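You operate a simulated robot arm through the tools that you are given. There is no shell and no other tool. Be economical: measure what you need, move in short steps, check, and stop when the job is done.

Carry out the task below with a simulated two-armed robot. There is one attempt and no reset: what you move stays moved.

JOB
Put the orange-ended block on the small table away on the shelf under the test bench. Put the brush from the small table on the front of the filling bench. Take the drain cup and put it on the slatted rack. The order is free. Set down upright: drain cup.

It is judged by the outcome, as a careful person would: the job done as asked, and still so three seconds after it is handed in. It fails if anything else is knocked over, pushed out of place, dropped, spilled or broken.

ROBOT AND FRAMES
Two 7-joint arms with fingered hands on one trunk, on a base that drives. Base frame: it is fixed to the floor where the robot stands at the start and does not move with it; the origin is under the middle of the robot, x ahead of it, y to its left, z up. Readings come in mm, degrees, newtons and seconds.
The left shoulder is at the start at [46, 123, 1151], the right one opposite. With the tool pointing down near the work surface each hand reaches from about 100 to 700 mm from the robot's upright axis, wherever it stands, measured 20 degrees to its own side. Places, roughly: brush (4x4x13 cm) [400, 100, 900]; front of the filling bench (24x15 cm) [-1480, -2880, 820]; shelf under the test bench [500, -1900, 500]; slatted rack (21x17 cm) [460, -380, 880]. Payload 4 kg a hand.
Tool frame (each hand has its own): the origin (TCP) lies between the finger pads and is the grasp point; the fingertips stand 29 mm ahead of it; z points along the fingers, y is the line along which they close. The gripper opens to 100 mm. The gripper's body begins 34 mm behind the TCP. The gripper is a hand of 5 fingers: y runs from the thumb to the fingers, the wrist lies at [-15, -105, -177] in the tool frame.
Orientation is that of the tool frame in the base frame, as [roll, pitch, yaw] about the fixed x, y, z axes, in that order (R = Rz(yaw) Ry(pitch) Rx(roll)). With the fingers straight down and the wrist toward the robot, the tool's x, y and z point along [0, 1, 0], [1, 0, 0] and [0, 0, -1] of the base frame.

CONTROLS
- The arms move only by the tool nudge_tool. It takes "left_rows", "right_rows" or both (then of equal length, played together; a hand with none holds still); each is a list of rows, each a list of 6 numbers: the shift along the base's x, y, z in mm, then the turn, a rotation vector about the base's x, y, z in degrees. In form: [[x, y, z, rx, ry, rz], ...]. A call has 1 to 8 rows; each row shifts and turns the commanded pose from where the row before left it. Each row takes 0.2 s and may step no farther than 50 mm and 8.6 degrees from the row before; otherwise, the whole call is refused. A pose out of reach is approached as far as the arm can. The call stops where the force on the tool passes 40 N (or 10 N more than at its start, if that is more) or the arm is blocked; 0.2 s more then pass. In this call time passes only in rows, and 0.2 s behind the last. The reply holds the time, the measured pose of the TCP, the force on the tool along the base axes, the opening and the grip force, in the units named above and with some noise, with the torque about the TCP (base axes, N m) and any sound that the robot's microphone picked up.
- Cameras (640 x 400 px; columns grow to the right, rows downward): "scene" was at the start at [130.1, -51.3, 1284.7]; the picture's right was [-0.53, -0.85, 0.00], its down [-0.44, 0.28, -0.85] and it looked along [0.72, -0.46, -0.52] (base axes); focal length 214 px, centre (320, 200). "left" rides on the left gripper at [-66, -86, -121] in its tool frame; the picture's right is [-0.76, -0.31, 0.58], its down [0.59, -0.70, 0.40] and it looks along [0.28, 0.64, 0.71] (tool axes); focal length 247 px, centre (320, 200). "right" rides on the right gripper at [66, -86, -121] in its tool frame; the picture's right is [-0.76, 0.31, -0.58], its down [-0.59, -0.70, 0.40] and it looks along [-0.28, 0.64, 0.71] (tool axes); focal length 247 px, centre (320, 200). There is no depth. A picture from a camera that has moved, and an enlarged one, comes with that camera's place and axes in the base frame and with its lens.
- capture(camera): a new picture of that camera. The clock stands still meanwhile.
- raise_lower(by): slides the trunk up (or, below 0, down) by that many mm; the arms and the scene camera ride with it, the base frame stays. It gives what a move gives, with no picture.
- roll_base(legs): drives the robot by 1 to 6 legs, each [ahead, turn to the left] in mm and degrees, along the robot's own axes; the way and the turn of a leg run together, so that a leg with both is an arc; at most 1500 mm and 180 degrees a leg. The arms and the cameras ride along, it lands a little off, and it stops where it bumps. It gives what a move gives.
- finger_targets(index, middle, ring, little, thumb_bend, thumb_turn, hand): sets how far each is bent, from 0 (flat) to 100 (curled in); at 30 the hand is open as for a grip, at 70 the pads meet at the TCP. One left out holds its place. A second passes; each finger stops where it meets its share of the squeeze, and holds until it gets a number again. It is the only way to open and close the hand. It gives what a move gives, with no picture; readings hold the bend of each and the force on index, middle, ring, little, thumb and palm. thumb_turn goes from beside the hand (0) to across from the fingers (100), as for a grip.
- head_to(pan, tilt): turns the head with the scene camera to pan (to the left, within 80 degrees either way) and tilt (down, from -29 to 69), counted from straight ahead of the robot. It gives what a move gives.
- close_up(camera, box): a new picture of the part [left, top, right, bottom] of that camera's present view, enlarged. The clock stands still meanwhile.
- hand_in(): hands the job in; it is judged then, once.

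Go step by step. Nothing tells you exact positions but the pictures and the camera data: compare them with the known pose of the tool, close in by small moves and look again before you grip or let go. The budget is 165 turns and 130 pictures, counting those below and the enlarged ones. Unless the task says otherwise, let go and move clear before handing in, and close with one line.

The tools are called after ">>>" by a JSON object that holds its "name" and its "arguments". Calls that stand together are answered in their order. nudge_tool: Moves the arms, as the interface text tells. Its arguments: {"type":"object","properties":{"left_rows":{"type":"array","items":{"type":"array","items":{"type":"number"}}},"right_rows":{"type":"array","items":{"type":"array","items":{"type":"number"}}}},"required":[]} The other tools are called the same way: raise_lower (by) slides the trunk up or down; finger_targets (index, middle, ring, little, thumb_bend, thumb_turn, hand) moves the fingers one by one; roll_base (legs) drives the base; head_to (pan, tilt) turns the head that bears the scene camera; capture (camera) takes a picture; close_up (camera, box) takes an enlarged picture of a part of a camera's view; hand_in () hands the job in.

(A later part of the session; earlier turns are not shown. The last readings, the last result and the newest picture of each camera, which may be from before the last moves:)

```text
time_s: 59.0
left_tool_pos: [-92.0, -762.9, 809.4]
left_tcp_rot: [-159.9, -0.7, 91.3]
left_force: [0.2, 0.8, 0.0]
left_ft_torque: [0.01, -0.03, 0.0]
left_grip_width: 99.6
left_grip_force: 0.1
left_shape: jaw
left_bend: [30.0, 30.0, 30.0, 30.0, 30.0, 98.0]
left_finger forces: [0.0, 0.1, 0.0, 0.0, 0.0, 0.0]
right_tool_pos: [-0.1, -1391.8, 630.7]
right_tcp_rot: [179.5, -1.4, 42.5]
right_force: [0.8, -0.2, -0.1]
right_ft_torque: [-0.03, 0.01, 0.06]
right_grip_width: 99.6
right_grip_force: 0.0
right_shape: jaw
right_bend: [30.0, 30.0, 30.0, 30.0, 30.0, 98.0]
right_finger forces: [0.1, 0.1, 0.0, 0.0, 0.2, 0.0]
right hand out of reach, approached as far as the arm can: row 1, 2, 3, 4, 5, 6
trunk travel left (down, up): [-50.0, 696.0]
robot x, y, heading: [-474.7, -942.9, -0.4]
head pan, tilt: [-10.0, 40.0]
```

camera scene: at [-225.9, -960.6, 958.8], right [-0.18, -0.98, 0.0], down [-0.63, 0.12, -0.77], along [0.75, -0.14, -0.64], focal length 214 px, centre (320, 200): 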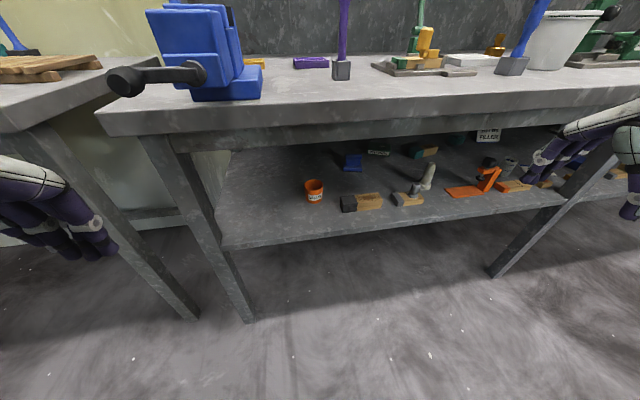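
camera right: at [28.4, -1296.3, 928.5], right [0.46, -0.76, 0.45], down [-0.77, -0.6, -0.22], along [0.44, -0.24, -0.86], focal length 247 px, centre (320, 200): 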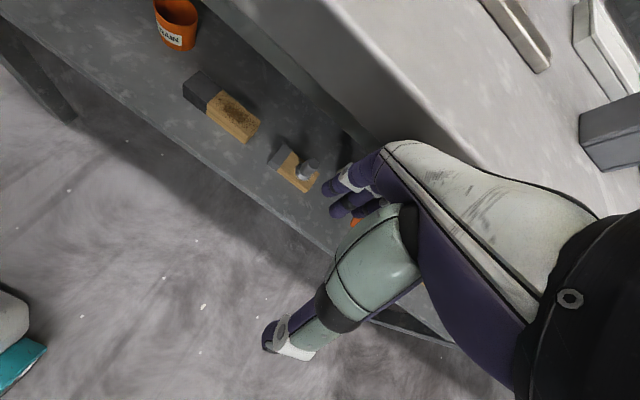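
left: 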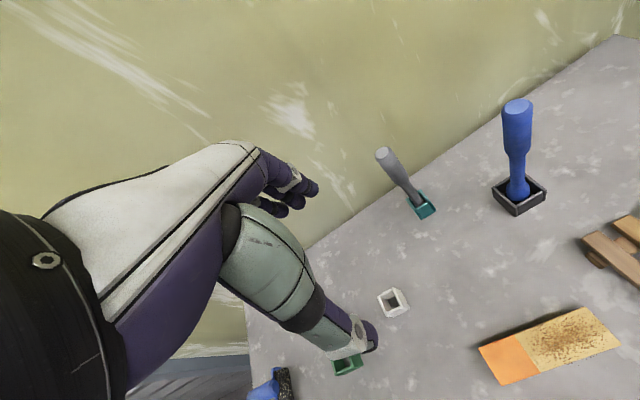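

>>> {"name": "nudge_tool", "arguments": {"right_rows": [[5, 5, 0, 0, 0, -8], [5, 5, 0, 0, 0, -8], [5, 5, 0, 0, 0, -8], [5, 5, 0, 0, 0, -8], [5, 5, 0, 0, 0, -8]]}}

>>> {"name": "capture", "arguments": {"camera": "scene"}}

```text
time_s: 60.2
left_tool_pos: [-91.7, -761.6, 810.5]
left_tcp_rot: [-160.0, -0.6, 91.3]
left_force: [0.7, 1.2, -0.1]
left_ft_torque: [-0.04, 0.02, 0.0]
left_grip_width: 100.0
left_grip_force: 0.0
left_shape: jaw
left_bend: [30.0, 30.0, 30.0, 30.0, 30.0, 98.0]
left_finger forces: [0.1, 0.0, 0.0, 0.1, 0.0, 0.1]
right_tool_pos: [26.8, -1369.1, 631.6]
right_tcp_rot: [179.5, -1.3, 2.5]
right_force: [0.3, 1.2, 0.2]
right_ft_torque: [0.03, -0.02, -0.02]
right_grip_width: 100.1
right_grip_force: 0.0
right_shape: jaw
right_bend: [30.0, 30.0, 30.0, 30.0, 30.0, 98.0]
right_finger forces: [0.0, 0.0, 0.1, 0.0, 0.0, 0.0]
trunk travel left (down, up): [-50.0, 696.0]
robot x, y, heading: [-476.9, -944.0, -0.3]
head pan, tilt: [-10.0, 40.0]
```

```text
102 pictures are left
camera scene: at [-225.5, -960.5, 958.7], right [-0.18, -0.98, 0.0], down [-0.63, 0.12, -0.77], along [0.75, -0.14, -0.64], focal length 214 px, centre (320, 200)
```

scene: 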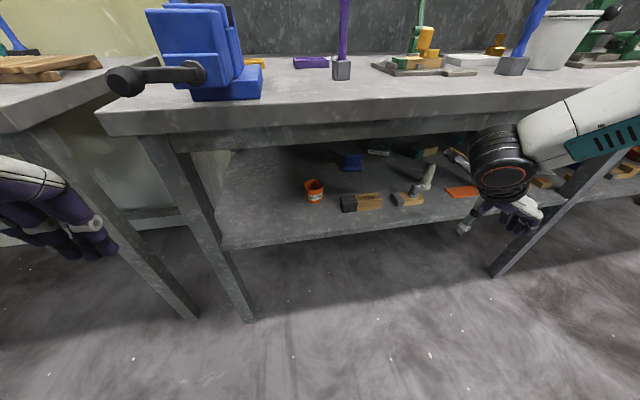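

The turn worked. Next I tilt the fingers forward by 50° while moving left toward the cup line.

>>> {"name": "nudge_tool", "arguments": {"right_rows": [[0, 40, 0, 0, -8.3, 0], [0, 40, 0, 0, -8.3, 0], [0, 40, 0, 0, -8.3, 0], [0, 40, 0, 0, -8.3, 0], [0, 40, 0, 0, -8.3, 0], [0, 40, 0, 0, -8.3, 0], [0, 35, 0, 0, 0, 6], [0, 35, 0, 0, 0, 6]]}}

>>> {"name": "capture", "arguments": {"camera": "scene"}}

>>> {"name": "capture", "arguments": {"camera": "right"}}

```text
time_s: 62.0
left_tool_pos: [-91.0, -761.1, 809.8]
left_tcp_rot: [-159.9, -0.7, 91.2]
left_force: [-0.3, -0.5, -0.4]
left_ft_torque: [0.0, 0.04, -0.01]
left_grip_width: 100.1
left_grip_force: 0.1
left_shape: jaw
left_bend: [30.0, 30.0, 30.0, 30.0, 30.0, 98.0]
left_finger forces: [0.1, 0.1, 0.1, 0.0, 0.0, 0.0]
right_tool_pos: [90.3, -1162.9, 719.7]
right_tcp_rot: [176.3, -51.3, 16.1]
right_force: [-0.3, -0.1, 0.5]
right_ft_torque: [0.04, 0.04, -0.07]
right_grip_width: 100.0
right_grip_force: 0.1
right_shape: jaw
right_bend: [30.0, 30.0, 30.0, 30.0, 30.0, 98.0]
right_finger forces: [0.0, 0.1, 0.0, 0.0, 0.0, 0.0]
right hand out of reach, approached as far as the arm can: row 4, 5, 6
trunk travel left (down, up): [-50.0, 696.0]
robot x, y, heading: [-476.6, -942.8, -0.8]
head pan, tilt: [-10.0, 40.0]
```

```text
101 pictures are left
camera scene: at [-225.5, -960.4, 958.7], right [-0.18, -0.98, 0.0], down [-0.63, 0.12, -0.77], along [0.75, -0.14, -0.64], focal length 214 px, centre (320, 200)
```

scene: 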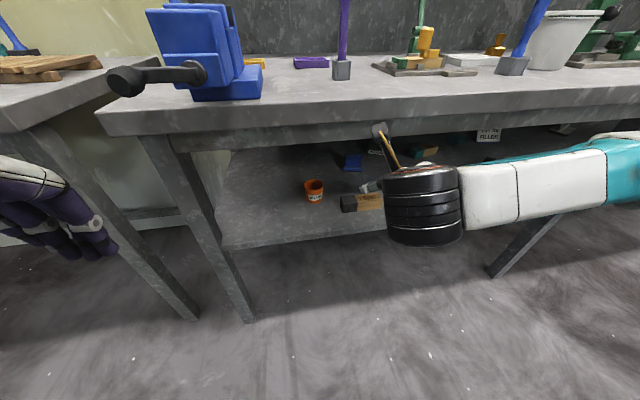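

```text
100 pictures are left
camera right: at [19.2, -1085.5, 843.0], right [-0.83, -0.52, -0.22], down [-0.21, 0.64, -0.74], along [0.52, -0.56, -0.64], focal length 247 px, centre (320, 200)
```

right: 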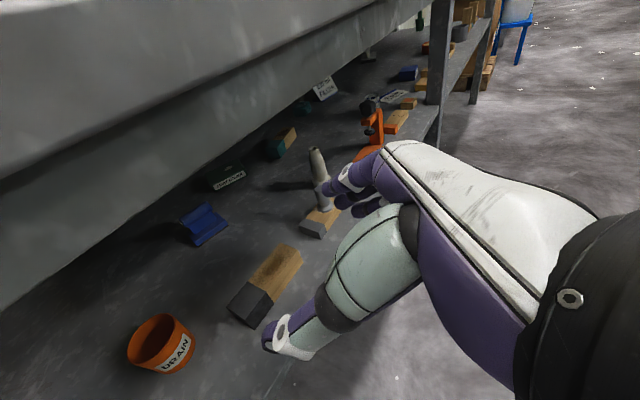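

The right hand points properly and sees the cup. I raise the left hand clear of the vise, lower the right one and then roll closer.

>>> {"name": "nudge_tool", "arguments": {"left_rows": [[-5, 8, 45, 0, 0, 0], [-5, 8, 45, 0, 0, 0], [-5, 8, 45, 0, 0, 0], [-5, 8, 45, 0, 0, 0], [-5, 8, 45, 0, 0, 0], [-5, 8, 45, 0, 0, 0]], "right_rows": [[-8, 17, -17, 0, 0, 0], [-8, 17, -17, 0, 0, 0], [-8, 17, -17, 0, 0, 0], [-8, 17, -17, 0, 0, 0], [-8, 17, -17, 0, 0, 0], [-8, 17, -17, 0, 0, 0]]}}

```text
time_s: 63.5
left_tool_pos: [-83.2, -754.8, 1012.8]
left_tcp_rot: [-159.8, -0.6, 91.0]
left_force: [1.2, -0.7, 0.4]
left_ft_torque: [-0.01, 0.02, 0.04]
left_grip_width: 99.9
left_grip_force: 0.1
left_shape: jaw
left_bend: [30.0, 30.0, 30.0, 30.0, 30.0, 98.0]
left_finger forces: [0.0, 0.0, 0.0, 0.0, 0.0, 0.1]
left hand out of reach, approached as far as the arm can: row 4, 5, 6
right_tool_pos: [106.0, -1140.6, 719.3]
right_tcp_rot: [176.1, -51.0, 16.3]
right_force: [-1.7, 0.0, 0.1]
right_ft_torque: [0.02, -0.04, -0.04]
right_grip_width: 99.9
right_grip_force: 0.0
right_shape: jaw
right_bend: [30.0, 30.0, 30.0, 30.0, 30.0, 98.0]
right_finger forces: [0.0, 0.0, 0.0, 0.1, 0.1, 0.0]
right hand out of reach, approached as far as the arm can: row 1, 2, 3, 4, 5, 6
trunk travel left (down, up): [-50.0, 696.0]
robot x, y, heading: [-471.1, -942.6, -0.4]
head pan, tilt: [-10.0, 40.0]
```

The wrist runs out of travel in this heading. I yaw the hand further left by about 32° and try to lower again.

>>> {"name": "nudge_tool", "arguments": {"right_rows": [[-8, 5, 0, 0, 0, 8], [-8, 5, 0, 0, 0, 8], [-8, 5, 0, 0, 0, 8], [-8, 5, 0, 0, 0, 8], [0, 5, -25, 0, 0, 0], [0, 5, -25, 0, 0, 0], [0, 5, -25, 0, 0, 0], [0, 5, -25, 0, 0, 0]]}}

>>> {"name": "capture", "arguments": {"camera": "scene"}}

```text
time_s: 65.2
left_tool_pos: [-84.7, -752.9, 1013.6]
left_tcp_rot: [-159.8, -0.6, 91.2]
left_force: [0.2, -0.1, 0.2]
left_ft_torque: [0.04, 0.0, 0.02]
left_grip_width: 100.4
left_grip_force: 0.1
left_shape: jaw
left_bend: [30.0, 30.0, 30.0, 30.0, 30.0, 98.0]
left_finger forces: [0.0, 0.0, 0.0, 0.0, 0.0, 0.0]
right_tool_pos: [106.7, -1099.5, 614.7]
right_tcp_rot: [176.4, -51.2, 48.2]
right_force: [0.5, -0.5, 0.5]
right_ft_torque: [0.0, 0.02, 0.01]
right_grip_width: 99.8
right_grip_force: 0.1
right_shape: jaw
right_bend: [30.0, 30.0, 30.0, 30.0, 30.0, 98.0]
right_finger forces: [0.0, 0.1, 0.1, 0.0, 0.0, 0.1]
right hand out of reach, approached as far as the arm can: row 2, 3, 4
trunk travel left (down, up): [-50.0, 696.0]
robot x, y, heading: [-474.3, -945.0, -0.4]
head pan, tilt: [-10.0, 40.0]
```

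```text
99 pictures are left
camera scene: at [-225.5, -960.5, 958.7], right [-0.18, -0.98, 0.0], down [-0.63, 0.12, -0.77], along [0.75, -0.14, -0.64], focal length 214 px, centre (320, 200)
```

scene: 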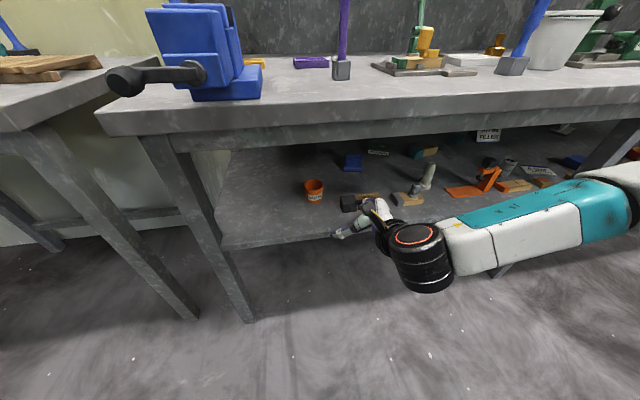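

Good, the right hand is now low in front of the shelf at (107, −1100, 615). I shift the left hand further from the vise, drop the right a touch, then roll 130 mm forward.

>>> {"name": "nudge_tool", "arguments": {"left_rows": [[0, 25, 5, 0, 0, 0], [0, 25, 5, 0, 0, 0], [0, 25, 5, 0, 0, 0]], "right_rows": [[0, -5, -6, 0, 0, 0], [0, -5, -6, 0, 0, 0], [0, -5, -6, 0, 0, 0]]}}

>>> {"name": "roll_base", "arguments": {"legs": [[130, 0]]}}

>>> {"name": "capture", "arguments": {"camera": "right"}}

>>> {"name": "capture", "arguments": {"camera": "scene"}}

```text
time_s: 66.0
left_tool_pos: [-64.7, -701.3, 993.5]
left_tcp_rot: [-159.9, -0.6, 91.3]
left_force: [0.6, -0.7, 0.3]
left_ft_torque: [0.01, -0.01, -0.01]
left_grip_width: 99.9
left_grip_force: 0.0
left_shape: jaw
left_bend: [30.0, 30.0, 30.0, 30.0, 30.0, 98.0]
left_finger forces: [0.0, 0.0, 0.1, 0.0, 0.0, 0.0]
left hand out of reach, approached as far as the arm can: row 1, 2, 3
right_tool_pos: [106.6, -1114.1, 598.6]
right_tcp_rot: [176.3, -51.1, 48.2]
right_force: [-0.4, 0.6, -0.4]
right_ft_torque: [-0.02, 0.0, -0.01]
right_grip_width: 100.3
right_grip_force: 0.1
right_shape: jaw
right_bend: [30.0, 30.0, 30.0, 30.0, 30.0, 98.0]
right_finger forces: [0.0, 0.0, 0.0, 0.1, 0.0, 0.1]
trunk travel left (down, up): [-50.0, 696.0]
robot x, y, heading: [-472.6, -942.7, -0.4]
head pan, tilt: [-10.0, 40.0]
```

```text
time_s: 67.3
left_tool_pos: [65.1, -703.3, 994.4]
left_tcp_rot: [-160.0, -0.6, 91.3]
left_force: [-0.3, -0.2, 0.6]
left_ft_torque: [0.0, -0.01, -0.01]
left_grip_width: 99.9
left_grip_force: 0.1
left_shape: jaw
left_bend: [30.0, 30.0, 30.0, 30.0, 30.0, 98.0]
left_finger forces: [0.0, 0.0, 0.1, 0.1, 0.1, 0.1]
right_tool_pos: [236.5, -1114.8, 598.0]
right_tcp_rot: [176.4, -51.2, 48.0]
right_force: [0.0, -0.3, 0.2]
right_ft_torque: [0.04, 0.04, -0.01]
right_grip_width: 100.1
right_grip_force: 0.1
right_shape: jaw
right_bend: [30.0, 30.0, 30.0, 30.0, 30.0, 98.0]
right_finger forces: [0.0, 0.0, 0.0, 0.0, 0.0, 0.0]
trunk travel left (down, up): [-50.0, 696.0]
robot x, y, heading: [-343.8, -945.0, -0.2]
head pan, tilt: [-10.0, 40.0]
```

```text
98 pictures are left
camera right: at [135.7, -1087.7, 721.5], right [-0.43, -0.88, -0.22], down [-0.52, 0.43, -0.74], along [0.74, -0.2, -0.64], focal length 247 px, centre (320, 200)
```

right: 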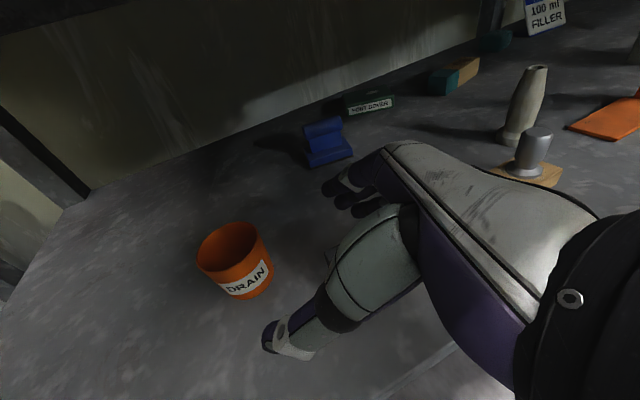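

```text
97 pictures are left
camera scene: at [-95.9, -960.8, 958.8], right [-0.18, -0.98, 0.0], down [-0.63, 0.11, -0.77], along [0.75, -0.14, -0.64], focal length 214 px, centre (320, 200)
```

scene: 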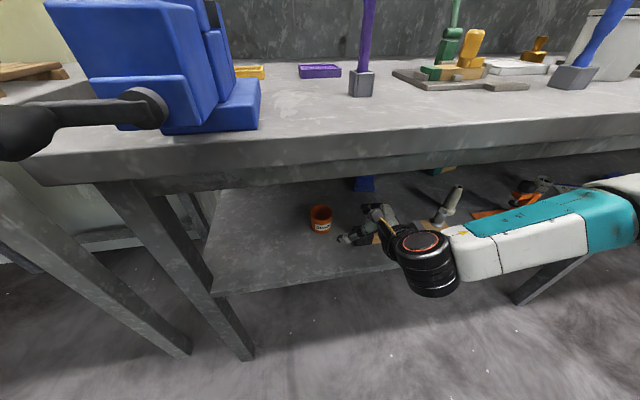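

The right camera confirms the cup at about (325, −1041). I advance the open hand around it in small steps.

>>> {"name": "nudge_tool", "arguments": {"right_rows": [[17, 14, -9, 0, 0, 0], [17, 14, -9, 0, 0, 0], [17, 14, -9, 0, 0, 0]]}}

>>> {"name": "capture", "arguments": {"camera": "right"}}

>>> {"name": "close_up", "arguments": {"camera": "scene", "box": [260, 170, 460, 295]}}

```text
time_s: 68.1
left_tool_pos: [65.1, -703.0, 994.0]
left_tcp_rot: [-160.0, -0.6, 91.2]
left_force: [0.1, 0.4, -0.3]
left_ft_torque: [-0.01, 0.0, 0.0]
left_grip_width: 99.7
left_grip_force: 0.0
left_shape: jaw
left_bend: [30.0, 30.0, 30.0, 30.0, 30.0, 98.0]
left_finger forces: [0.0, 0.0, 0.0, 0.0, 0.1, 0.1]
right_tool_pos: [290.2, -1074.5, 582.9]
right_tcp_rot: [176.4, -50.8, 48.3]
right_force: [0.7, -0.1, -0.1]
right_ft_torque: [-0.01, 0.0, -0.01]
right_grip_width: 99.9
right_grip_force: 0.0
right_shape: jaw
right_bend: [30.0, 30.0, 30.0, 30.0, 30.0, 98.0]
right_finger forces: [0.1, 0.1, 0.1, 0.0, 0.1, 0.0]
right hand out of reach, approached as far as the arm can: row 3
trunk travel left (down, up): [-50.0, 696.0]
robot x, y, heading: [-345.7, -940.5, -0.2]
head pan, tilt: [-10.0, 40.0]
```

```text
96 pictures are left
camera right: at [188.9, -1048.6, 705.8], right [-0.42, -0.88, -0.21], down [-0.52, 0.43, -0.74], along [0.74, -0.2, -0.64], focal length 247 px, centre (320, 200)
```

right: 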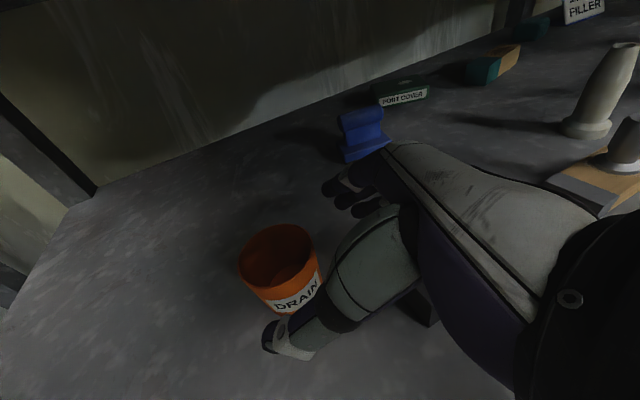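

```text
3.20 times, centred on (360, 232) of scene
camera zoom: at [-95.9, -960.7, 958.7], right [-0.18, -0.98, 0.0], down [-0.63, 0.11, -0.77], along [0.75, -0.14, -0.64], focal length 686 px, centre (192, 96)
```

zoom: 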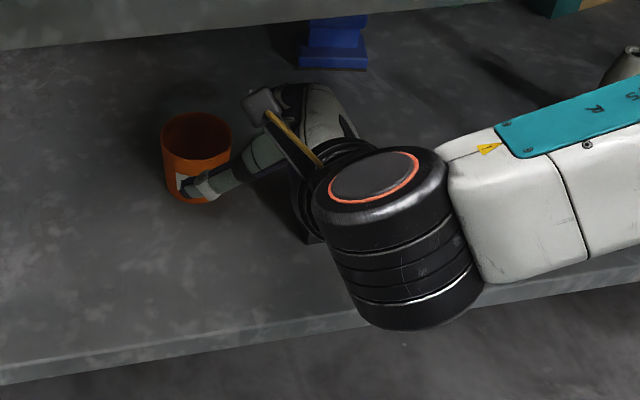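

Cup still in place; the arm is at its limit, so I use the base for the last bit: a slight arc forward-left, then lower the trunk.

>>> {"name": "roll_base", "arguments": {"legs": [[10, 3]]}}

>>> {"name": "raise_lower", "arguments": {"by": -20}}

>>> {"name": "capture", "arguments": {"camera": "right"}}

```text
time_s: 69.2
left_tool_pos: [59.1, -678.6, 994.2]
left_tcp_rot: [-160.1, -0.6, 94.4]
left_force: [-0.2, -0.2, -1.1]
left_ft_torque: [0.03, -0.03, 0.0]
left_grip_width: 99.7
left_grip_force: 0.1
left_shape: jaw
left_bend: [30.0, 30.0, 30.0, 30.0, 30.0, 98.0]
left_finger forces: [0.0, 0.0, 0.1, 0.0, 0.0, 0.1]
right_tool_pos: [304.0, -1040.3, 582.9]
right_tcp_rot: [176.3, -50.9, 51.5]
right_force: [-0.7, 1.0, 0.0]
right_ft_torque: [-0.02, 0.02, 0.0]
right_grip_width: 100.1
right_grip_force: 0.0
right_shape: jaw
right_bend: [30.0, 30.0, 30.0, 30.0, 30.0, 98.0]
right_finger forces: [0.1, 0.0, 0.0, 0.0, 0.0, 0.0]
trunk travel left (down, up): [-50.0, 696.0]
robot x, y, heading: [-333.3, -945.6, 2.9]
head pan, tilt: [-10.0, 40.0]
stopped in leg 1: the robot was blocked; the commanded pose is now the measured one
```

```text
time_s: 69.8
left_tool_pos: [65.3, -677.9, 968.7]
left_tcp_rot: [-159.0, -0.2, 94.4]
left_force: [0.6, 0.5, 0.1]
left_ft_torque: [0.01, 0.0, 0.0]
left_grip_width: 99.6
left_grip_force: 0.1
left_shape: jaw
left_bend: [30.0, 30.0, 30.0, 30.0, 30.0, 98.0]
left_finger forces: [0.0, 0.1, 0.0, 0.1, 0.1, 0.0]
right_tool_pos: [302.2, -1038.6, 566.1]
right_tcp_rot: [175.8, -50.9, 51.8]
right_force: [0.7, -0.5, 0.4]
right_ft_torque: [-0.02, 0.01, -0.02]
right_grip_width: 99.8
right_grip_force: 0.0
right_shape: jaw
right_bend: [30.0, 30.0, 30.0, 30.0, 30.0, 98.0]
right_finger forces: [0.1, 0.1, 0.1, 0.1, 0.0, 0.1]
trunk travel left (down, up): [-30.0, 716.0]
robot x, y, heading: [-335.6, -945.3, 2.8]
head pan, tilt: [-10.0, 40.0]
```

```text
94 pictures are left
camera right: at [199.8, -1018.0, 689.1], right [-0.37, -0.9, -0.21], down [-0.54, 0.4, -0.74], along [0.75, -0.16, -0.64], focal length 247 px, centre (320, 200)
```

right: 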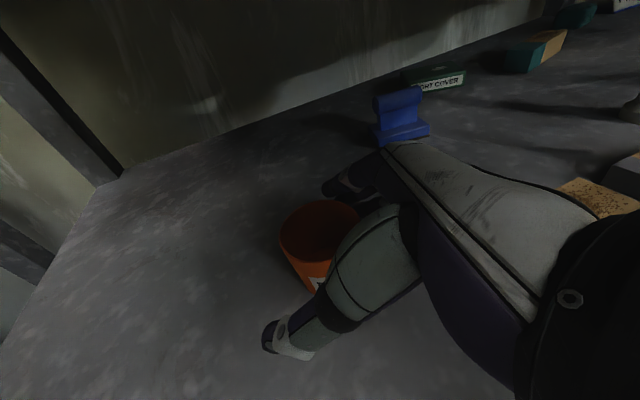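

Now the cup is almost between thumb and fingers; TCP needs about +18 mm in x and −14 mm in z. I check the left side where the base felt a block, too.

>>> {"name": "nudge_tool", "arguments": {"right_rows": [[6, 0, -5, 0, 0, 0], [6, 0, -5, 0, 0, 0], [6, 0, -4, 0, 0, 0]]}}

>>> {"name": "head_to", "arguments": {"pan": 40, "tilt": 35}}

>>> {"name": "capture", "arguments": {"camera": "scene"}}

>>> {"name": "capture", "arguments": {"camera": "right"}}

```text
time_s: 70.6
left_tool_pos: [61.1, -682.5, 971.5]
left_tcp_rot: [-159.3, -0.4, 94.3]
left_force: [-0.3, -0.6, 0.5]
left_ft_torque: [0.0, 0.01, 0.01]
left_grip_width: 99.9
left_grip_force: 0.0
left_shape: jaw
left_bend: [30.0, 30.0, 30.0, 30.0, 30.0, 98.0]
left_finger forces: [0.0, 0.0, 0.0, 0.0, 0.0, 0.0]
right_tool_pos: [318.6, -1048.2, 555.3]
right_tcp_rot: [176.0, -50.9, 51.1]
right_force: [0.5, 0.1, -1.0]
right_ft_torque: [0.01, 0.01, -0.01]
right_grip_width: 99.6
right_grip_force: 0.0
right_shape: jaw
right_bend: [30.0, 30.0, 30.0, 30.0, 30.0, 98.0]
right_finger forces: [0.0, 0.1, 0.0, 0.1, 0.0, 0.1]
trunk travel left (down, up): [-30.0, 716.0]
robot x, y, heading: [-334.2, -940.9, 2.5]
head pan, tilt: [-10.0, 40.0]
```

```text
time_s: 71.8
left_tool_pos: [59.7, -681.8, 970.8]
left_tcp_rot: [-159.4, -0.4, 94.4]
left_force: [0.1, -0.5, 0.6]
left_ft_torque: [0.01, 0.01, -0.01]
left_grip_width: 99.6
left_grip_force: 0.0
left_shape: jaw
left_bend: [30.0, 30.0, 30.0, 30.0, 30.0, 98.0]
left_finger forces: [0.0, 0.0, 0.1, 0.1, 0.0, 0.0]
right_tool_pos: [317.5, -1047.5, 555.3]
right_tcp_rot: [176.0, -50.9, 51.1]
right_force: [0.8, 0.1, -0.3]
right_ft_torque: [0.01, -0.01, 0.0]
right_grip_width: 100.1
right_grip_force: 0.0
right_shape: jaw
right_bend: [30.0, 30.0, 30.0, 30.0, 30.0, 98.0]
right_finger forces: [0.0, 0.0, 0.1, 0.1, 0.0, 0.0]
trunk travel left (down, up): [-30.0, 716.0]
robot x, y, heading: [-337.3, -941.1, 2.9]
head pan, tilt: [40.0, 35.0]
```

```text
93 pictures are left
camera scene: at [-106.0, -879.0, 947.8], right [0.68, -0.74, 0.01], down [-0.41, -0.39, -0.82], along [0.61, 0.56, -0.57], focal length 214 px, centre (320, 200)
```

scene: 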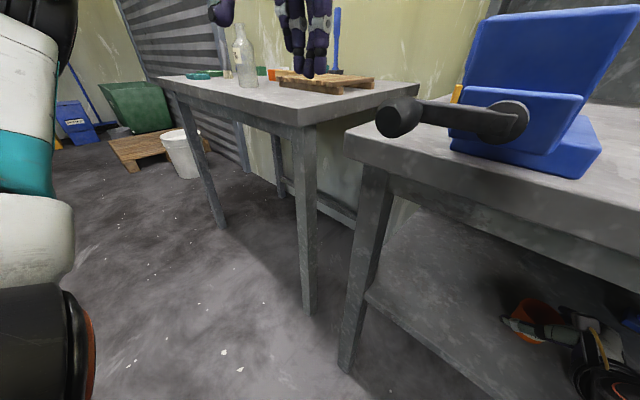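

```text
92 pictures are left
camera right: at [215.4, -1025.2, 677.9], right [-0.38, -0.9, -0.21], down [-0.54, 0.4, -0.74], along [0.75, -0.17, -0.64], focal length 247 px, centre (320, 200)
```

right: 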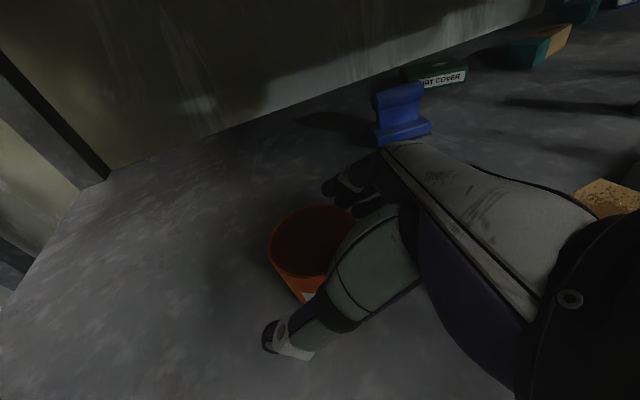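

Left arm is clear. A last small advance to centre the cup, then I close the fingers.

>>> {"name": "nudge_tool", "arguments": {"right_rows": [[4, 7, -3, 0, 0, 0], [4, 7, -3, 0, 0, 0]]}}

>>> {"name": "finger_targets", "arguments": {"hand": "right", "index": 50, "middle": 50, "ring": 50, "little": 50, "thumb_bend": 50}}

>>> {"name": "capture", "arguments": {"camera": "right"}}

```text
time_s: 72.6
left_tool_pos: [61.7, -686.1, 968.5]
left_tcp_rot: [-159.4, -0.1, 94.1]
left_force: [-0.8, -0.1, 0.1]
left_ft_torque: [0.06, -0.03, 0.02]
left_grip_width: 99.9
left_grip_force: 0.2
left_shape: jaw
left_bend: [30.0, 30.0, 30.0, 30.0, 30.0, 98.0]
left_finger forces: [0.1, 0.1, 0.1, 0.0, 0.0, 0.0]
right_tool_pos: [328.9, -1055.1, 551.9]
right_tcp_rot: [176.4, -50.6, 48.6]
right_force: [0.3, 1.3, -0.3]
right_ft_torque: [0.0, -0.01, 0.01]
right_grip_width: 99.6
right_grip_force: 0.0
right_shape: jaw
right_bend: [30.0, 30.0, 30.0, 30.0, 30.0, 98.0]
right_finger forces: [0.0, 0.1, 0.0, 0.1, 0.1, 0.1]
right hand out of reach, approached as far as the arm can: row 1, 2
trunk travel left (down, up): [-30.0, 716.0]
robot x, y, heading: [-339.1, -945.7, 1.8]
head pan, tilt: [40.0, 35.0]
stopped in row 2 (right hand): the arm was blocked; the commanded pose is now the measured one
```

```text
time_s: 73.6
left_tool_pos: [60.7, -685.4, 968.6]
left_tcp_rot: [-159.6, -0.2, 94.2]
left_force: [-0.5, -0.7, -0.6]
left_ft_torque: [-0.01, -0.01, 0.01]
left_grip_width: 100.2
left_grip_force: 0.1
left_shape: jaw
left_bend: [30.0, 30.0, 30.0, 30.0, 30.0, 98.0]
left_finger forces: [0.1, 0.0, 0.0, 0.0, 0.0, 0.1]
right_tool_pos: [328.0, -1053.8, 553.0]
right_tcp_rot: [176.3, -50.6, 48.9]
right_force: [-0.2, -0.1, 0.0]
right_ft_torque: [-0.01, -0.02, -0.01]
right_grip_width: 52.6
right_grip_force: 1.1
right_shape: fingers
right_bend: [49.0, 50.0, 50.0, 50.0, 49.0, 98.0]
right_finger forces: [0.8, 0.0, 0.0, 0.1, 0.7, 0.0]
trunk travel left (down, up): [-30.0, 716.0]
robot x, y, heading: [-334.8, -945.1, 1.9]
head pan, tilt: [40.0, 35.0]
```

```text
91 pictures are left
camera right: at [227.3, -1028.8, 676.1], right [-0.42, -0.89, -0.21], down [-0.53, 0.42, -0.74], along [0.74, -0.2, -0.64], focal length 247 px, centre (320, 200)
```

right: 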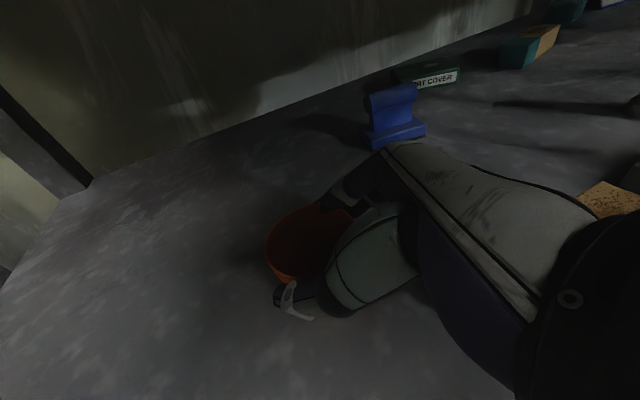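

The index and thumb touch the cup lightly. I close on further.

>>> {"name": "finger_targets", "arguments": {"hand": "right", "index": 58, "middle": 60, "ring": 60, "little": 60, "thumb_bend": 58}}

>>> {"name": "capture", "arguments": {"camera": "right"}}

>>> {"name": "close_up", "arguments": {"camera": "scene", "box": [480, 270, 640, 400]}}

```text
time_s: 74.6
left_tool_pos: [60.7, -684.7, 970.9]
left_tcp_rot: [-159.6, -0.2, 94.1]
left_force: [-0.5, -0.2, 0.6]
left_ft_torque: [-0.01, 0.01, 0.0]
left_grip_width: 99.8
left_grip_force: 0.1
left_shape: jaw
left_bend: [30.0, 30.0, 30.0, 30.0, 30.0, 98.0]
left_finger forces: [0.0, 0.0, 0.1, 0.0, 0.0, 0.0]
right_tool_pos: [327.6, -1055.1, 553.3]
right_tcp_rot: [176.4, -50.7, 48.8]
right_force: [0.2, 0.6, -0.5]
right_ft_torque: [-0.02, -0.02, 0.05]
right_grip_width: 50.1
right_grip_force: 8.4
right_shape: fingers
right_bend: [52.0, 56.0, 58.0, 60.0, 52.0, 97.0]
right_finger forces: [4.7, 2.9, 0.9, 0.0, 8.5, 0.0]
trunk travel left (down, up): [-30.0, 716.0]
robot x, y, heading: [-338.3, -946.0, 2.1]
head pan, tilt: [40.0, 35.0]
```

```text
90 pictures are left
camera right: at [227.2, -1028.7, 676.3], right [-0.42, -0.89, -0.21], down [-0.53, 0.42, -0.74], along [0.74, -0.2, -0.64], focal length 247 px, centre (320, 200)
```

right: 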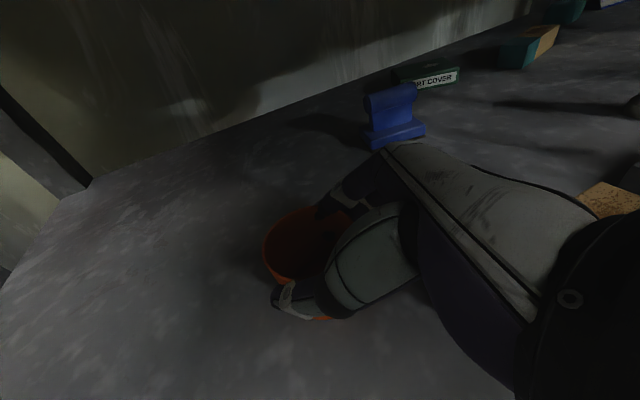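

```text
3.08 times, centred on (560, 335) of scene
camera zoom: at [-107.4, -883.0, 948.0], right [0.67, -0.74, 0.01], down [-0.41, -0.38, -0.83], along [0.61, 0.55, -0.56], focal length 660 px, centre (-418, -215)
```

zoom: 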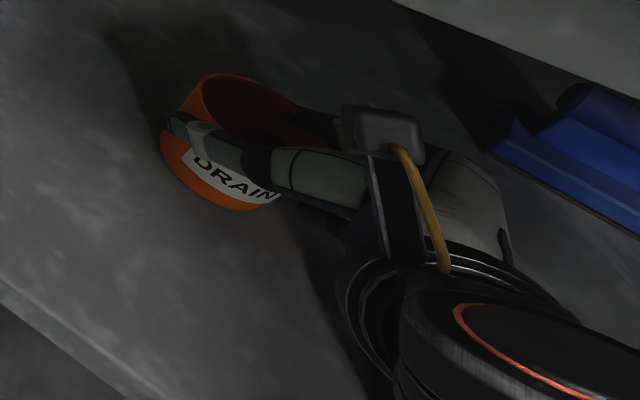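

The cup is held between thumb and fingers at about 8 N. I firm up slightly and lift 25 mm with the trunk.

>>> {"name": "finger_targets", "arguments": {"hand": "right", "index": 62, "middle": 66, "ring": 66, "little": 62, "thumb_bend": 62}}

>>> {"name": "raise_lower", "arguments": {"by": 25}}

>>> {"name": "capture", "arguments": {"camera": "right"}}

>>> {"name": "head_to", "arguments": {"pan": 5, "tilt": 40}}

>>> {"name": "capture", "arguments": {"camera": "scene"}}

```text
time_s: 75.6
left_tool_pos: [59.0, -685.2, 969.6]
left_tcp_rot: [-159.5, -0.2, 94.2]
left_force: [-0.3, -0.2, -0.3]
left_ft_torque: [-0.03, 0.02, -0.02]
left_grip_width: 99.8
left_grip_force: 0.0
left_shape: jaw
left_bend: [30.0, 30.0, 30.0, 30.0, 30.0, 98.0]
left_finger forces: [0.0, 0.0, 0.1, 0.0, 0.0, 0.0]
right_tool_pos: [326.9, -1054.7, 553.6]
right_tcp_rot: [176.2, -50.6, 48.9]
right_force: [-0.2, -0.5, -0.2]
right_ft_torque: [0.01, 0.01, 0.0]
right_grip_width: 49.5
right_grip_force: 15.4
right_shape: fingers
right_bend: [54.0, 60.0, 61.0, 62.0, 53.0, 96.0]
right_finger forces: [7.8, 5.3, 2.5, 0.1, 15.4, 0.0]
trunk travel left (down, up): [-30.0, 716.0]
robot x, y, heading: [-339.0, -944.5, 2.4]
head pan, tilt: [40.0, 35.0]
```

```text
time_s: 76.3
left_tool_pos: [66.4, -682.7, 992.1]
left_tcp_rot: [-159.0, -0.2, 94.2]
left_force: [0.2, 0.7, 0.4]
left_ft_torque: [-0.01, 0.01, -0.04]
left_grip_width: 100.0
left_grip_force: 0.0
left_shape: jaw
left_bend: [30.0, 30.0, 30.0, 30.0, 30.0, 98.0]
left_finger forces: [0.1, 0.1, 0.1, 0.1, 0.1, 0.0]
right_tool_pos: [328.6, -1046.6, 584.7]
right_tcp_rot: [175.4, -50.7, 50.4]
right_force: [0.3, 0.5, -0.3]
right_ft_torque: [0.01, 0.02, 0.0]
right_grip_width: 49.5
right_grip_force: 15.8
right_shape: fingers
right_bend: [54.0, 60.0, 62.0, 62.0, 54.0, 96.0]
right_finger forces: [8.0, 5.0, 2.5, 0.0, 15.4, 0.0]
trunk travel left (down, up): [-55.0, 691.0]
robot x, y, heading: [-335.0, -944.0, 2.4]
head pan, tilt: [40.0, 35.0]
```

```text
88 pictures are left
camera right: at [227.1, -1022.6, 707.2], right [-0.4, -0.89, -0.21], down [-0.53, 0.41, -0.74], along [0.75, -0.19, -0.64], focal length 247 px, centre (320, 200)
```

right: 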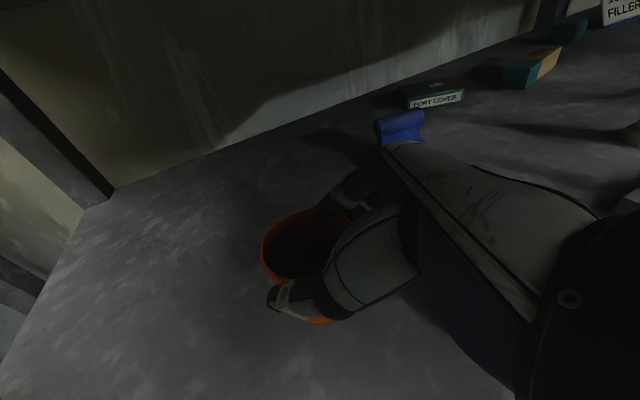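

```text
time_s: 77.3
left_tool_pos: [66.1, -682.8, 992.1]
left_tcp_rot: [-159.1, -0.2, 94.3]
left_force: [0.6, 0.1, 0.3]
left_ft_torque: [-0.03, -0.01, 0.0]
left_grip_width: 99.8
left_grip_force: 0.1
left_shape: jaw
left_bend: [30.0, 30.0, 30.0, 30.0, 30.0, 98.0]
left_finger forces: [0.0, 0.0, 0.1, 0.0, 0.0, 0.0]
right_tool_pos: [329.4, -1047.6, 584.6]
right_tcp_rot: [175.4, -50.8, 50.5]
right_force: [-0.4, -0.3, -0.7]
right_ft_torque: [0.0, 0.02, 0.0]
right_grip_width: 49.0
right_grip_force: 15.4
right_shape: fingers
right_bend: [54.0, 60.0, 62.0, 62.0, 54.0, 96.0]
right_finger forces: [7.9, 4.9, 2.5, 0.0, 15.3, 0.0]
trunk travel left (down, up): [-55.0, 691.0]
robot x, y, heading: [-339.3, -947.4, 2.3]
head pan, tilt: [5.0, 40.0]
```

```text
87 pictures are left
camera scene: at [-93.8, -930.2, 965.3], right [0.13, -0.99, 0.0], down [-0.63, -0.08, -0.77], along [0.76, 0.1, -0.64], focal length 214 px, centre (320, 200)
```

scene: 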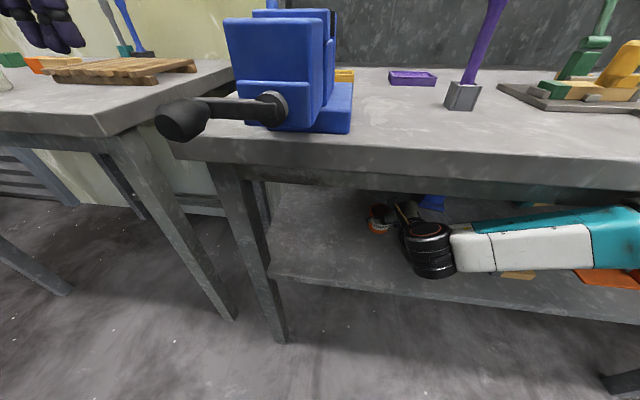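

The cup is lifted and held. I back straight out from under the bench, then raise the trunk.

>>> {"name": "roll_base", "arguments": {"legs": [[-330, 0]]}}

>>> {"name": "raise_lower", "arguments": {"by": 400}}

>>> {"name": "head_to", "arguments": {"pan": 0, "tilt": 40}}

>>> {"name": "capture", "arguments": {"camera": "scene"}}

>>> {"name": "capture", "arguments": {"camera": "right"}}

```text
time_s: 79.5
left_tool_pos: [-253.3, -694.6, 988.5]
left_tcp_rot: [-158.7, -0.2, 94.3]
left_force: [-0.1, -0.6, 0.6]
left_ft_torque: [0.0, -0.03, 0.0]
left_grip_width: 100.0
left_grip_force: 0.0
left_shape: jaw
left_bend: [30.0, 30.0, 30.0, 30.0, 30.0, 98.0]
left_finger forces: [0.1, 0.0, 0.1, 0.0, 0.1, 0.1]
right_tool_pos: [9.7, -1057.6, 585.7]
right_tcp_rot: [175.0, -50.9, 50.8]
right_force: [-0.7, 0.1, -0.5]
right_ft_torque: [-0.02, 0.01, -0.02]
right_grip_width: 49.4
right_grip_force: 15.3
right_shape: fingers
right_bend: [54.0, 60.0, 62.0, 62.0, 54.0, 96.0]
right_finger forces: [7.9, 5.0, 2.5, 0.0, 15.3, 0.0]
trunk travel left (down, up): [-55.0, 691.0]
robot x, y, heading: [-660.0, -957.4, 2.4]
head pan, tilt: [5.0, 40.0]
```

```text
time_s: 83.3
left_tool_pos: [-253.3, -693.5, 1388.8]
left_tcp_rot: [-158.9, -0.2, 94.4]
left_force: [-0.1, 1.1, -0.4]
left_ft_torque: [0.01, 0.01, 0.0]
left_grip_width: 100.0
left_grip_force: 0.0
left_shape: jaw
left_bend: [30.0, 30.0, 30.0, 30.0, 30.0, 98.0]
left_finger forces: [0.0, 0.1, 0.1, 0.0, 0.1, 0.0]
right_tool_pos: [-34.3, -1060.4, 1197.7]
right_tcp_rot: [143.0, -60.7, 77.7]
right_force: [-1.0, 0.2, -0.8]
right_ft_torque: [-0.03, 0.02, -0.01]
right_grip_width: 49.5
right_grip_force: 15.3
right_shape: fingers
right_bend: [54.0, 60.0, 62.0, 62.0, 54.0, 96.0]
right_finger forces: [7.9, 4.9, 2.5, 0.0, 15.2, 0.1]
trunk travel left (down, up): [-455.0, 291.0]
robot x, y, heading: [-660.3, -953.0, 2.2]
head pan, tilt: [5.0, 40.0]
```

```text
time_s: 84.0
left_tool_pos: [-252.8, -693.1, 1389.8]
left_tcp_rot: [-158.9, -0.2, 94.4]
left_force: [0.2, 0.8, 0.1]
left_ft_torque: [-0.02, 0.03, 0.01]
left_grip_width: 99.9
left_grip_force: 0.0
left_shape: jaw
left_bend: [30.0, 30.0, 30.0, 30.0, 30.0, 98.0]
left_finger forces: [0.0, 0.0, 0.1, 0.1, 0.0, 0.0]
right_tool_pos: [-32.5, -1061.4, 1197.9]
right_tcp_rot: [142.9, -60.6, 77.8]
right_force: [-0.7, -0.1, 0.7]
right_ft_torque: [0.01, -0.01, 0.01]
right_grip_width: 49.3
right_grip_force: 15.1
right_shape: fingers
right_bend: [54.0, 60.0, 62.0, 62.0, 54.0, 96.0]
right_finger forces: [7.9, 4.9, 2.5, 0.0, 15.3, 0.0]
trunk travel left (down, up): [-455.0, 291.0]
robot x, y, heading: [-661.1, -953.4, 2.4]
head pan, tilt: [0.0, 40.0]
```

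```text
86 pictures are left
camera scene: at [-540.5, -952.5, 1378.4], right [0.04, -1.0, 0.0], down [-0.64, -0.03, -0.77], along [0.77, 0.03, -0.64], focal length 214 px, centre (320, 200)
```

scene: 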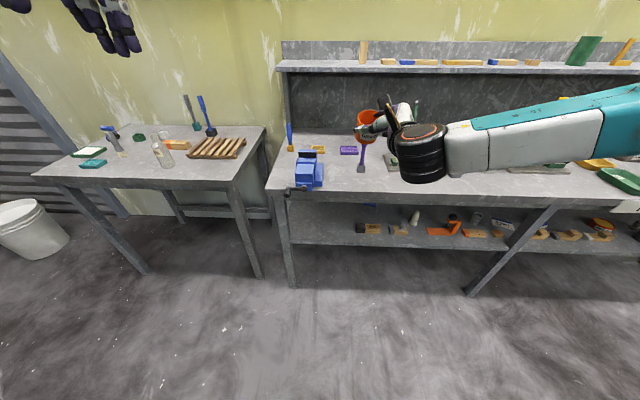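

```text
85 pictures are left
camera right: at [-172.3, -1037.0, 1276.4], right [-0.3, -0.89, -0.34], down [-0.24, 0.42, -0.88], along [0.92, -0.18, -0.34], focal length 247 px, centre (320, 200)
```

right: 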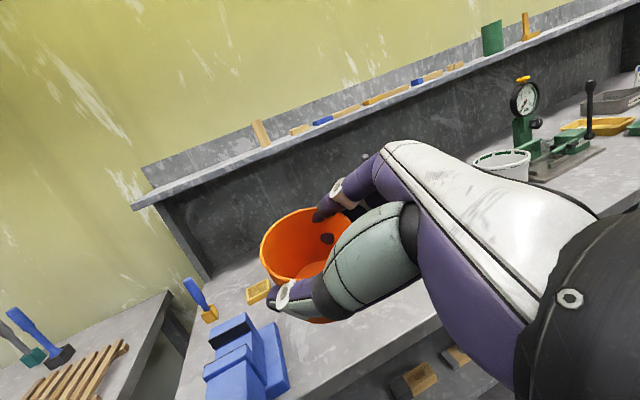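

Raising the trunk tilted the hand; the cup leans back about 20°. I rotate it upright and then check.

>>> {"name": "nudge_tool", "arguments": {"right_rows": [[0, 0, 0, 0, 6.9, 0], [0, 0, 0, 0, 6.9, 0], [0, 0, 0, 0, 6.8, 0]]}}

>>> {"name": "close_up", "arguments": {"camera": "scene", "box": [300, 60, 480, 200]}}

```text
time_s: 84.8
left_tool_pos: [-253.5, -694.6, 1388.7]
left_tcp_rot: [-158.8, -0.3, 94.3]
left_force: [-0.1, 0.0, -0.6]
left_ft_torque: [-0.02, 0.0, 0.01]
left_grip_width: 99.9
left_grip_force: 0.0
left_shape: jaw
left_bend: [30.0, 30.0, 30.0, 30.0, 30.0, 98.0]
left_finger forces: [0.1, 0.0, 0.0, 0.0, 0.1, 0.0]
right_tool_pos: [-32.6, -1059.1, 1197.3]
right_tcp_rot: [176.2, -51.2, 49.8]
right_force: [0.7, 0.4, -0.8]
right_ft_torque: [-0.03, -0.02, -0.01]
right_grip_width: 49.0
right_grip_force: 14.6
right_shape: fingers
right_bend: [54.0, 60.0, 62.0, 62.0, 54.0, 96.0]
right_finger forces: [7.8, 4.9, 2.5, 0.0, 15.1, 0.1]
trunk travel left (down, up): [-455.0, 291.0]
robot x, y, heading: [-661.7, -955.1, 2.4]
head pan, tilt: [0.0, 40.0]
```

```text
2.86 times, centred on (390, 130) of scene
camera zoom: at [-540.7, -952.3, 1378.5], right [0.04, -1.0, 0.0], down [-0.64, -0.03, -0.77], along [0.77, 0.03, -0.64], focal length 613 px, centre (120, 400)
```

zoom: 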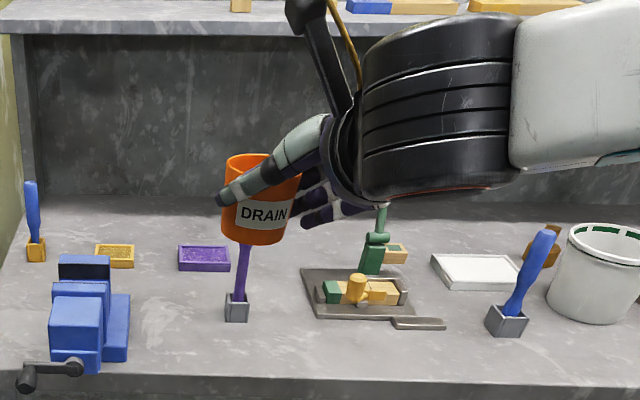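

The cup stands upright in the hand. I drive around to a staging point in front of the small table.

>>> {"name": "roll_base", "arguments": {"legs": [[0, 74.4], [1027, 0], [0, -95]]}}

>>> {"name": "head_to", "arguments": {"pan": -15, "tilt": 42}}

>>> {"name": "capture", "arguments": {"camera": "scene"}}

```text
time_s: 97.5
left_tool_pos: [71.8, 135.8, 1389.4]
left_tcp_rot: [-158.9, -0.2, 72.2]
left_force: [-0.1, 0.6, 0.4]
left_ft_torque: [0.0, 0.0, 0.02]
left_grip_width: 99.8
left_grip_force: 0.1
left_shape: jaw
left_bend: [30.0, 30.0, 30.0, 30.0, 30.0, 98.0]
left_finger forces: [0.0, 0.1, 0.0, 0.1, 0.0, 0.0]
right_tool_pos: [137.2, -285.4, 1197.6]
right_tcp_rot: [176.3, -51.2, 27.7]
right_force: [-0.3, -0.2, -0.3]
right_ft_torque: [0.0, 0.02, 0.0]
right_grip_width: 48.4
right_grip_force: 13.8
right_shape: fingers
right_bend: [55.0, 60.0, 62.0, 62.0, 54.0, 96.0]
right_finger forces: [7.4, 4.6, 2.3, 0.0, 14.0, 0.0]
trunk travel left (down, up): [-455.0, 291.0]
robot x, y, heading: [-402.6, 43.9, -19.7]
head pan, tilt: [0.0, 40.0]
```

```text
time_s: 98.3
left_tool_pos: [71.0, 135.9, 1389.4]
left_tcp_rot: [-158.9, -0.1, 72.2]
left_force: [0.2, 0.2, 0.1]
left_ft_torque: [-0.01, -0.01, 0.03]
left_grip_width: 99.9
left_grip_force: 0.2
left_shape: jaw
left_bend: [30.0, 30.0, 30.0, 30.0, 30.0, 98.0]
left_finger forces: [0.0, 0.0, 0.0, 0.0, 0.0, 0.0]
right_tool_pos: [136.8, -285.4, 1197.3]
right_tcp_rot: [176.2, -51.2, 27.7]
right_force: [0.1, -0.6, -0.2]
right_ft_torque: [0.0, -0.01, -0.04]
right_grip_width: 48.7
right_grip_force: 13.6
right_shape: fingers
right_bend: [55.0, 60.0, 62.0, 62.0, 54.0, 96.0]
right_finger forces: [7.3, 4.6, 2.4, 0.1, 14.0, 0.0]
trunk travel left (down, up): [-455.0, 291.0]
robot x, y, heading: [-402.0, 46.8, -19.8]
head pan, tilt: [-15.0, 42.0]
```

```text
83 pictures are left
camera scene: at [-302.6, -15.3, 1375.5], right [-0.57, -0.82, 0.0], down [-0.55, 0.38, -0.74], along [0.61, -0.42, -0.67], focal length 214 px, centre (320, 200)
```

scene: 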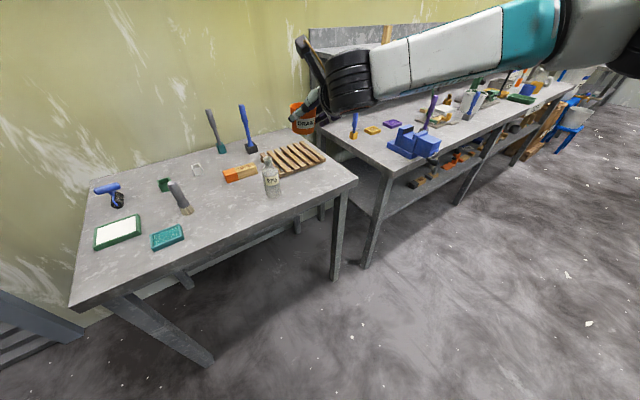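

The rack centre is at about (445, −400). I roll 330 mm ahead to bring the cup above it.

>>> {"name": "roll_base", "arguments": {"legs": [[330, 0]]}}

>>> {"name": "head_to", "arguments": {"pan": -15, "tilt": 48}}

>>> {"name": "capture", "arguments": {"camera": "scene"}}

>>> {"name": "capture", "arguments": {"camera": "left"}}

```text
time_s: 100.5
left_tool_pos: [380.2, 30.4, 1387.9]
left_tcp_rot: [-158.8, -0.1, 72.8]
left_force: [0.4, -0.5, 0.4]
left_ft_torque: [-0.01, 0.0, 0.0]
left_grip_width: 99.7
left_grip_force: 0.0
left_shape: jaw
left_bend: [30.0, 30.0, 30.0, 30.0, 30.0, 98.0]
left_finger forces: [0.0, 0.0, 0.0, 0.0, 0.1, 0.1]
right_tool_pos: [448.8, -391.4, 1197.7]
right_tcp_rot: [176.1, -51.1, 28.2]
right_force: [1.0, 0.6, -0.3]
right_ft_torque: [0.02, -0.01, 0.0]
right_grip_width: 48.8
right_grip_force: 14.5
right_shape: fingers
right_bend: [55.0, 60.0, 62.0, 62.0, 54.0, 96.0]
right_finger forces: [7.3, 4.6, 2.3, 0.0, 14.1, 0.0]
trunk travel left (down, up): [-455.0, 291.0]
robot x, y, heading: [-93.7, -62.6, -19.3]
head pan, tilt: [-15.0, 42.0]
```

```text
time_s: 101.1
left_tool_pos: [378.9, 30.4, 1389.1]
left_tcp_rot: [-158.8, -0.2, 72.7]
left_force: [-0.3, 0.3, 0.1]
left_ft_torque: [0.0, -0.01, -0.04]
left_grip_width: 99.9
left_grip_force: 0.0
left_shape: jaw
left_bend: [30.0, 30.0, 30.0, 30.0, 30.0, 98.0]
left_finger forces: [0.1, 0.0, 0.0, 0.0, 0.0, 0.1]
right_tool_pos: [447.9, -389.1, 1197.8]
right_tcp_rot: [176.2, -51.2, 28.3]
right_force: [-0.2, 0.4, -0.7]
right_ft_torque: [0.01, -0.01, 0.01]
right_grip_width: 48.7
right_grip_force: 14.5
right_shape: fingers
right_bend: [55.0, 60.0, 62.0, 62.0, 54.0, 96.0]
right_finger forces: [7.3, 4.6, 2.3, 0.0, 14.1, 0.0]
trunk travel left (down, up): [-455.0, 291.0]
robot x, y, heading: [-96.0, -60.6, -19.3]
head pan, tilt: [-15.0, 48.0]
```

```text
82 pictures are left
camera scene: at [2.3, -121.0, 1367.0], right [-0.56, -0.83, 0.0], down [-0.61, 0.42, -0.67], along [0.55, -0.38, -0.74], focal length 214 px, centre (320, 200)
```

scene: 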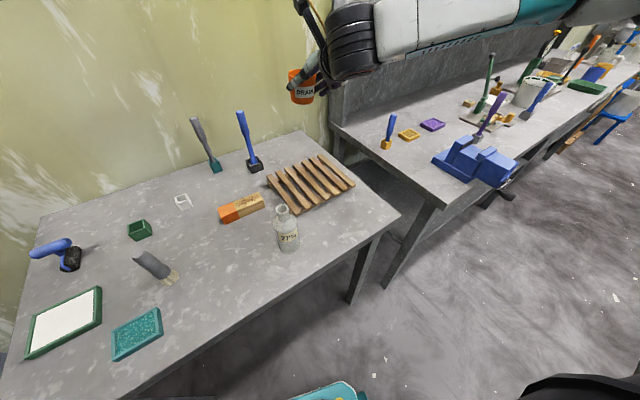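

```text
81 pictures are left
camera left: at [324.6, -20.7, 1532.9], right [-0.7, -0.57, -0.43], down [-0.59, 0.8, -0.12], along [0.41, 0.17, -0.9], focal length 247 px, centre (320, 200)
```

left: 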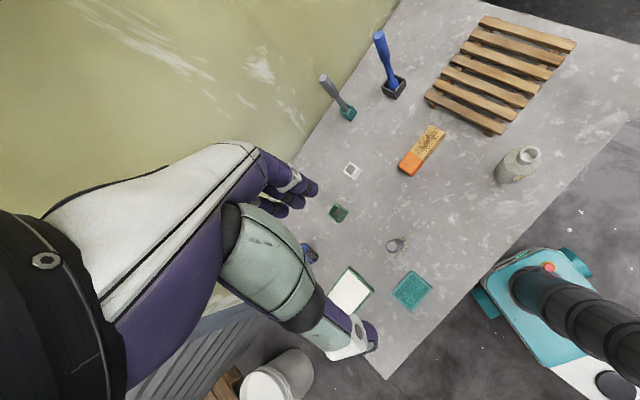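

The cup hangs above the rack centre (442, −390). I lower it with the arm in steps.

>>> {"name": "nudge_tool", "arguments": {"right_rows": [[0, 0, -35, 0, 0, 0], [0, 0, -35, 0, 0, 0], [0, 0, -35, 0, 0, 0], [0, 0, -35, 0, 0, 0]]}}

>>> {"name": "capture", "arguments": {"camera": "scene"}}

>>> {"name": "capture", "arguments": {"camera": "right"}}

```text
time_s: 102.1
left_tool_pos: [377.9, 31.0, 1389.3]
left_tcp_rot: [-158.8, -0.2, 72.8]
left_force: [-0.2, -0.7, -0.4]
left_ft_torque: [-0.02, -0.04, 0.0]
left_grip_width: 99.8
left_grip_force: 0.1
left_shape: jaw
left_bend: [30.0, 30.0, 30.0, 30.0, 30.0, 98.0]
left_finger forces: [0.0, 0.0, 0.0, 0.0, 0.0, 0.1]
right_tool_pos: [447.9, -396.8, 1084.9]
right_tcp_rot: [176.3, -51.0, 28.2]
right_force: [0.4, -0.4, -0.3]
right_ft_torque: [0.02, 0.0, 0.0]
right_grip_width: 48.6
right_grip_force: 14.0
right_shape: fingers
right_bend: [55.0, 60.0, 62.0, 62.0, 54.0, 96.0]
right_finger forces: [7.2, 4.5, 2.4, 0.1, 14.0, 0.0]
right hand out of reach, approached as far as the arm can: row 4
trunk travel left (down, up): [-455.0, 291.0]
robot x, y, heading: [-92.5, -58.0, -19.5]
head pan, tilt: [-15.0, 48.0]
```

```text
80 pictures are left
camera scene: at [1.8, -121.5, 1367.0], right [-0.56, -0.83, 0.0], down [-0.61, 0.42, -0.67], along [0.55, -0.38, -0.74], focal length 214 px, centre (320, 200)
```

scene: 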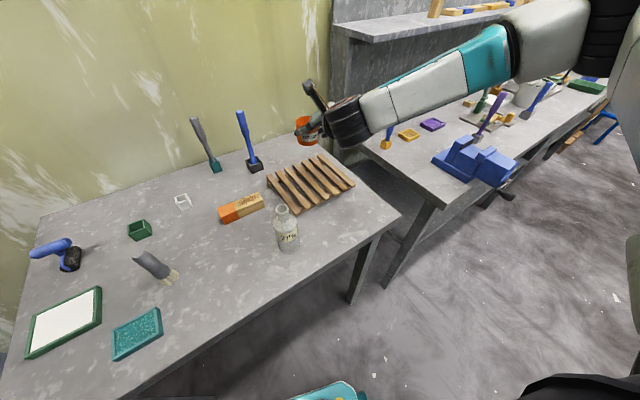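

```text
79 pictures are left
camera right: at [360.8, -338.3, 1207.3], right [-0.7, -0.68, -0.21], down [-0.34, 0.58, -0.74], along [0.63, -0.44, -0.64], focal length 247 px, centre (320, 200)
```

right: 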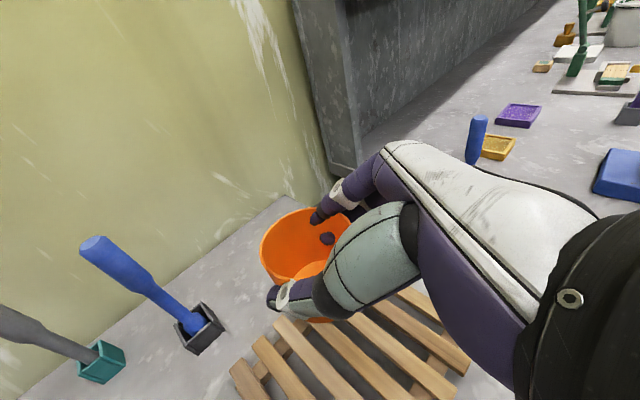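

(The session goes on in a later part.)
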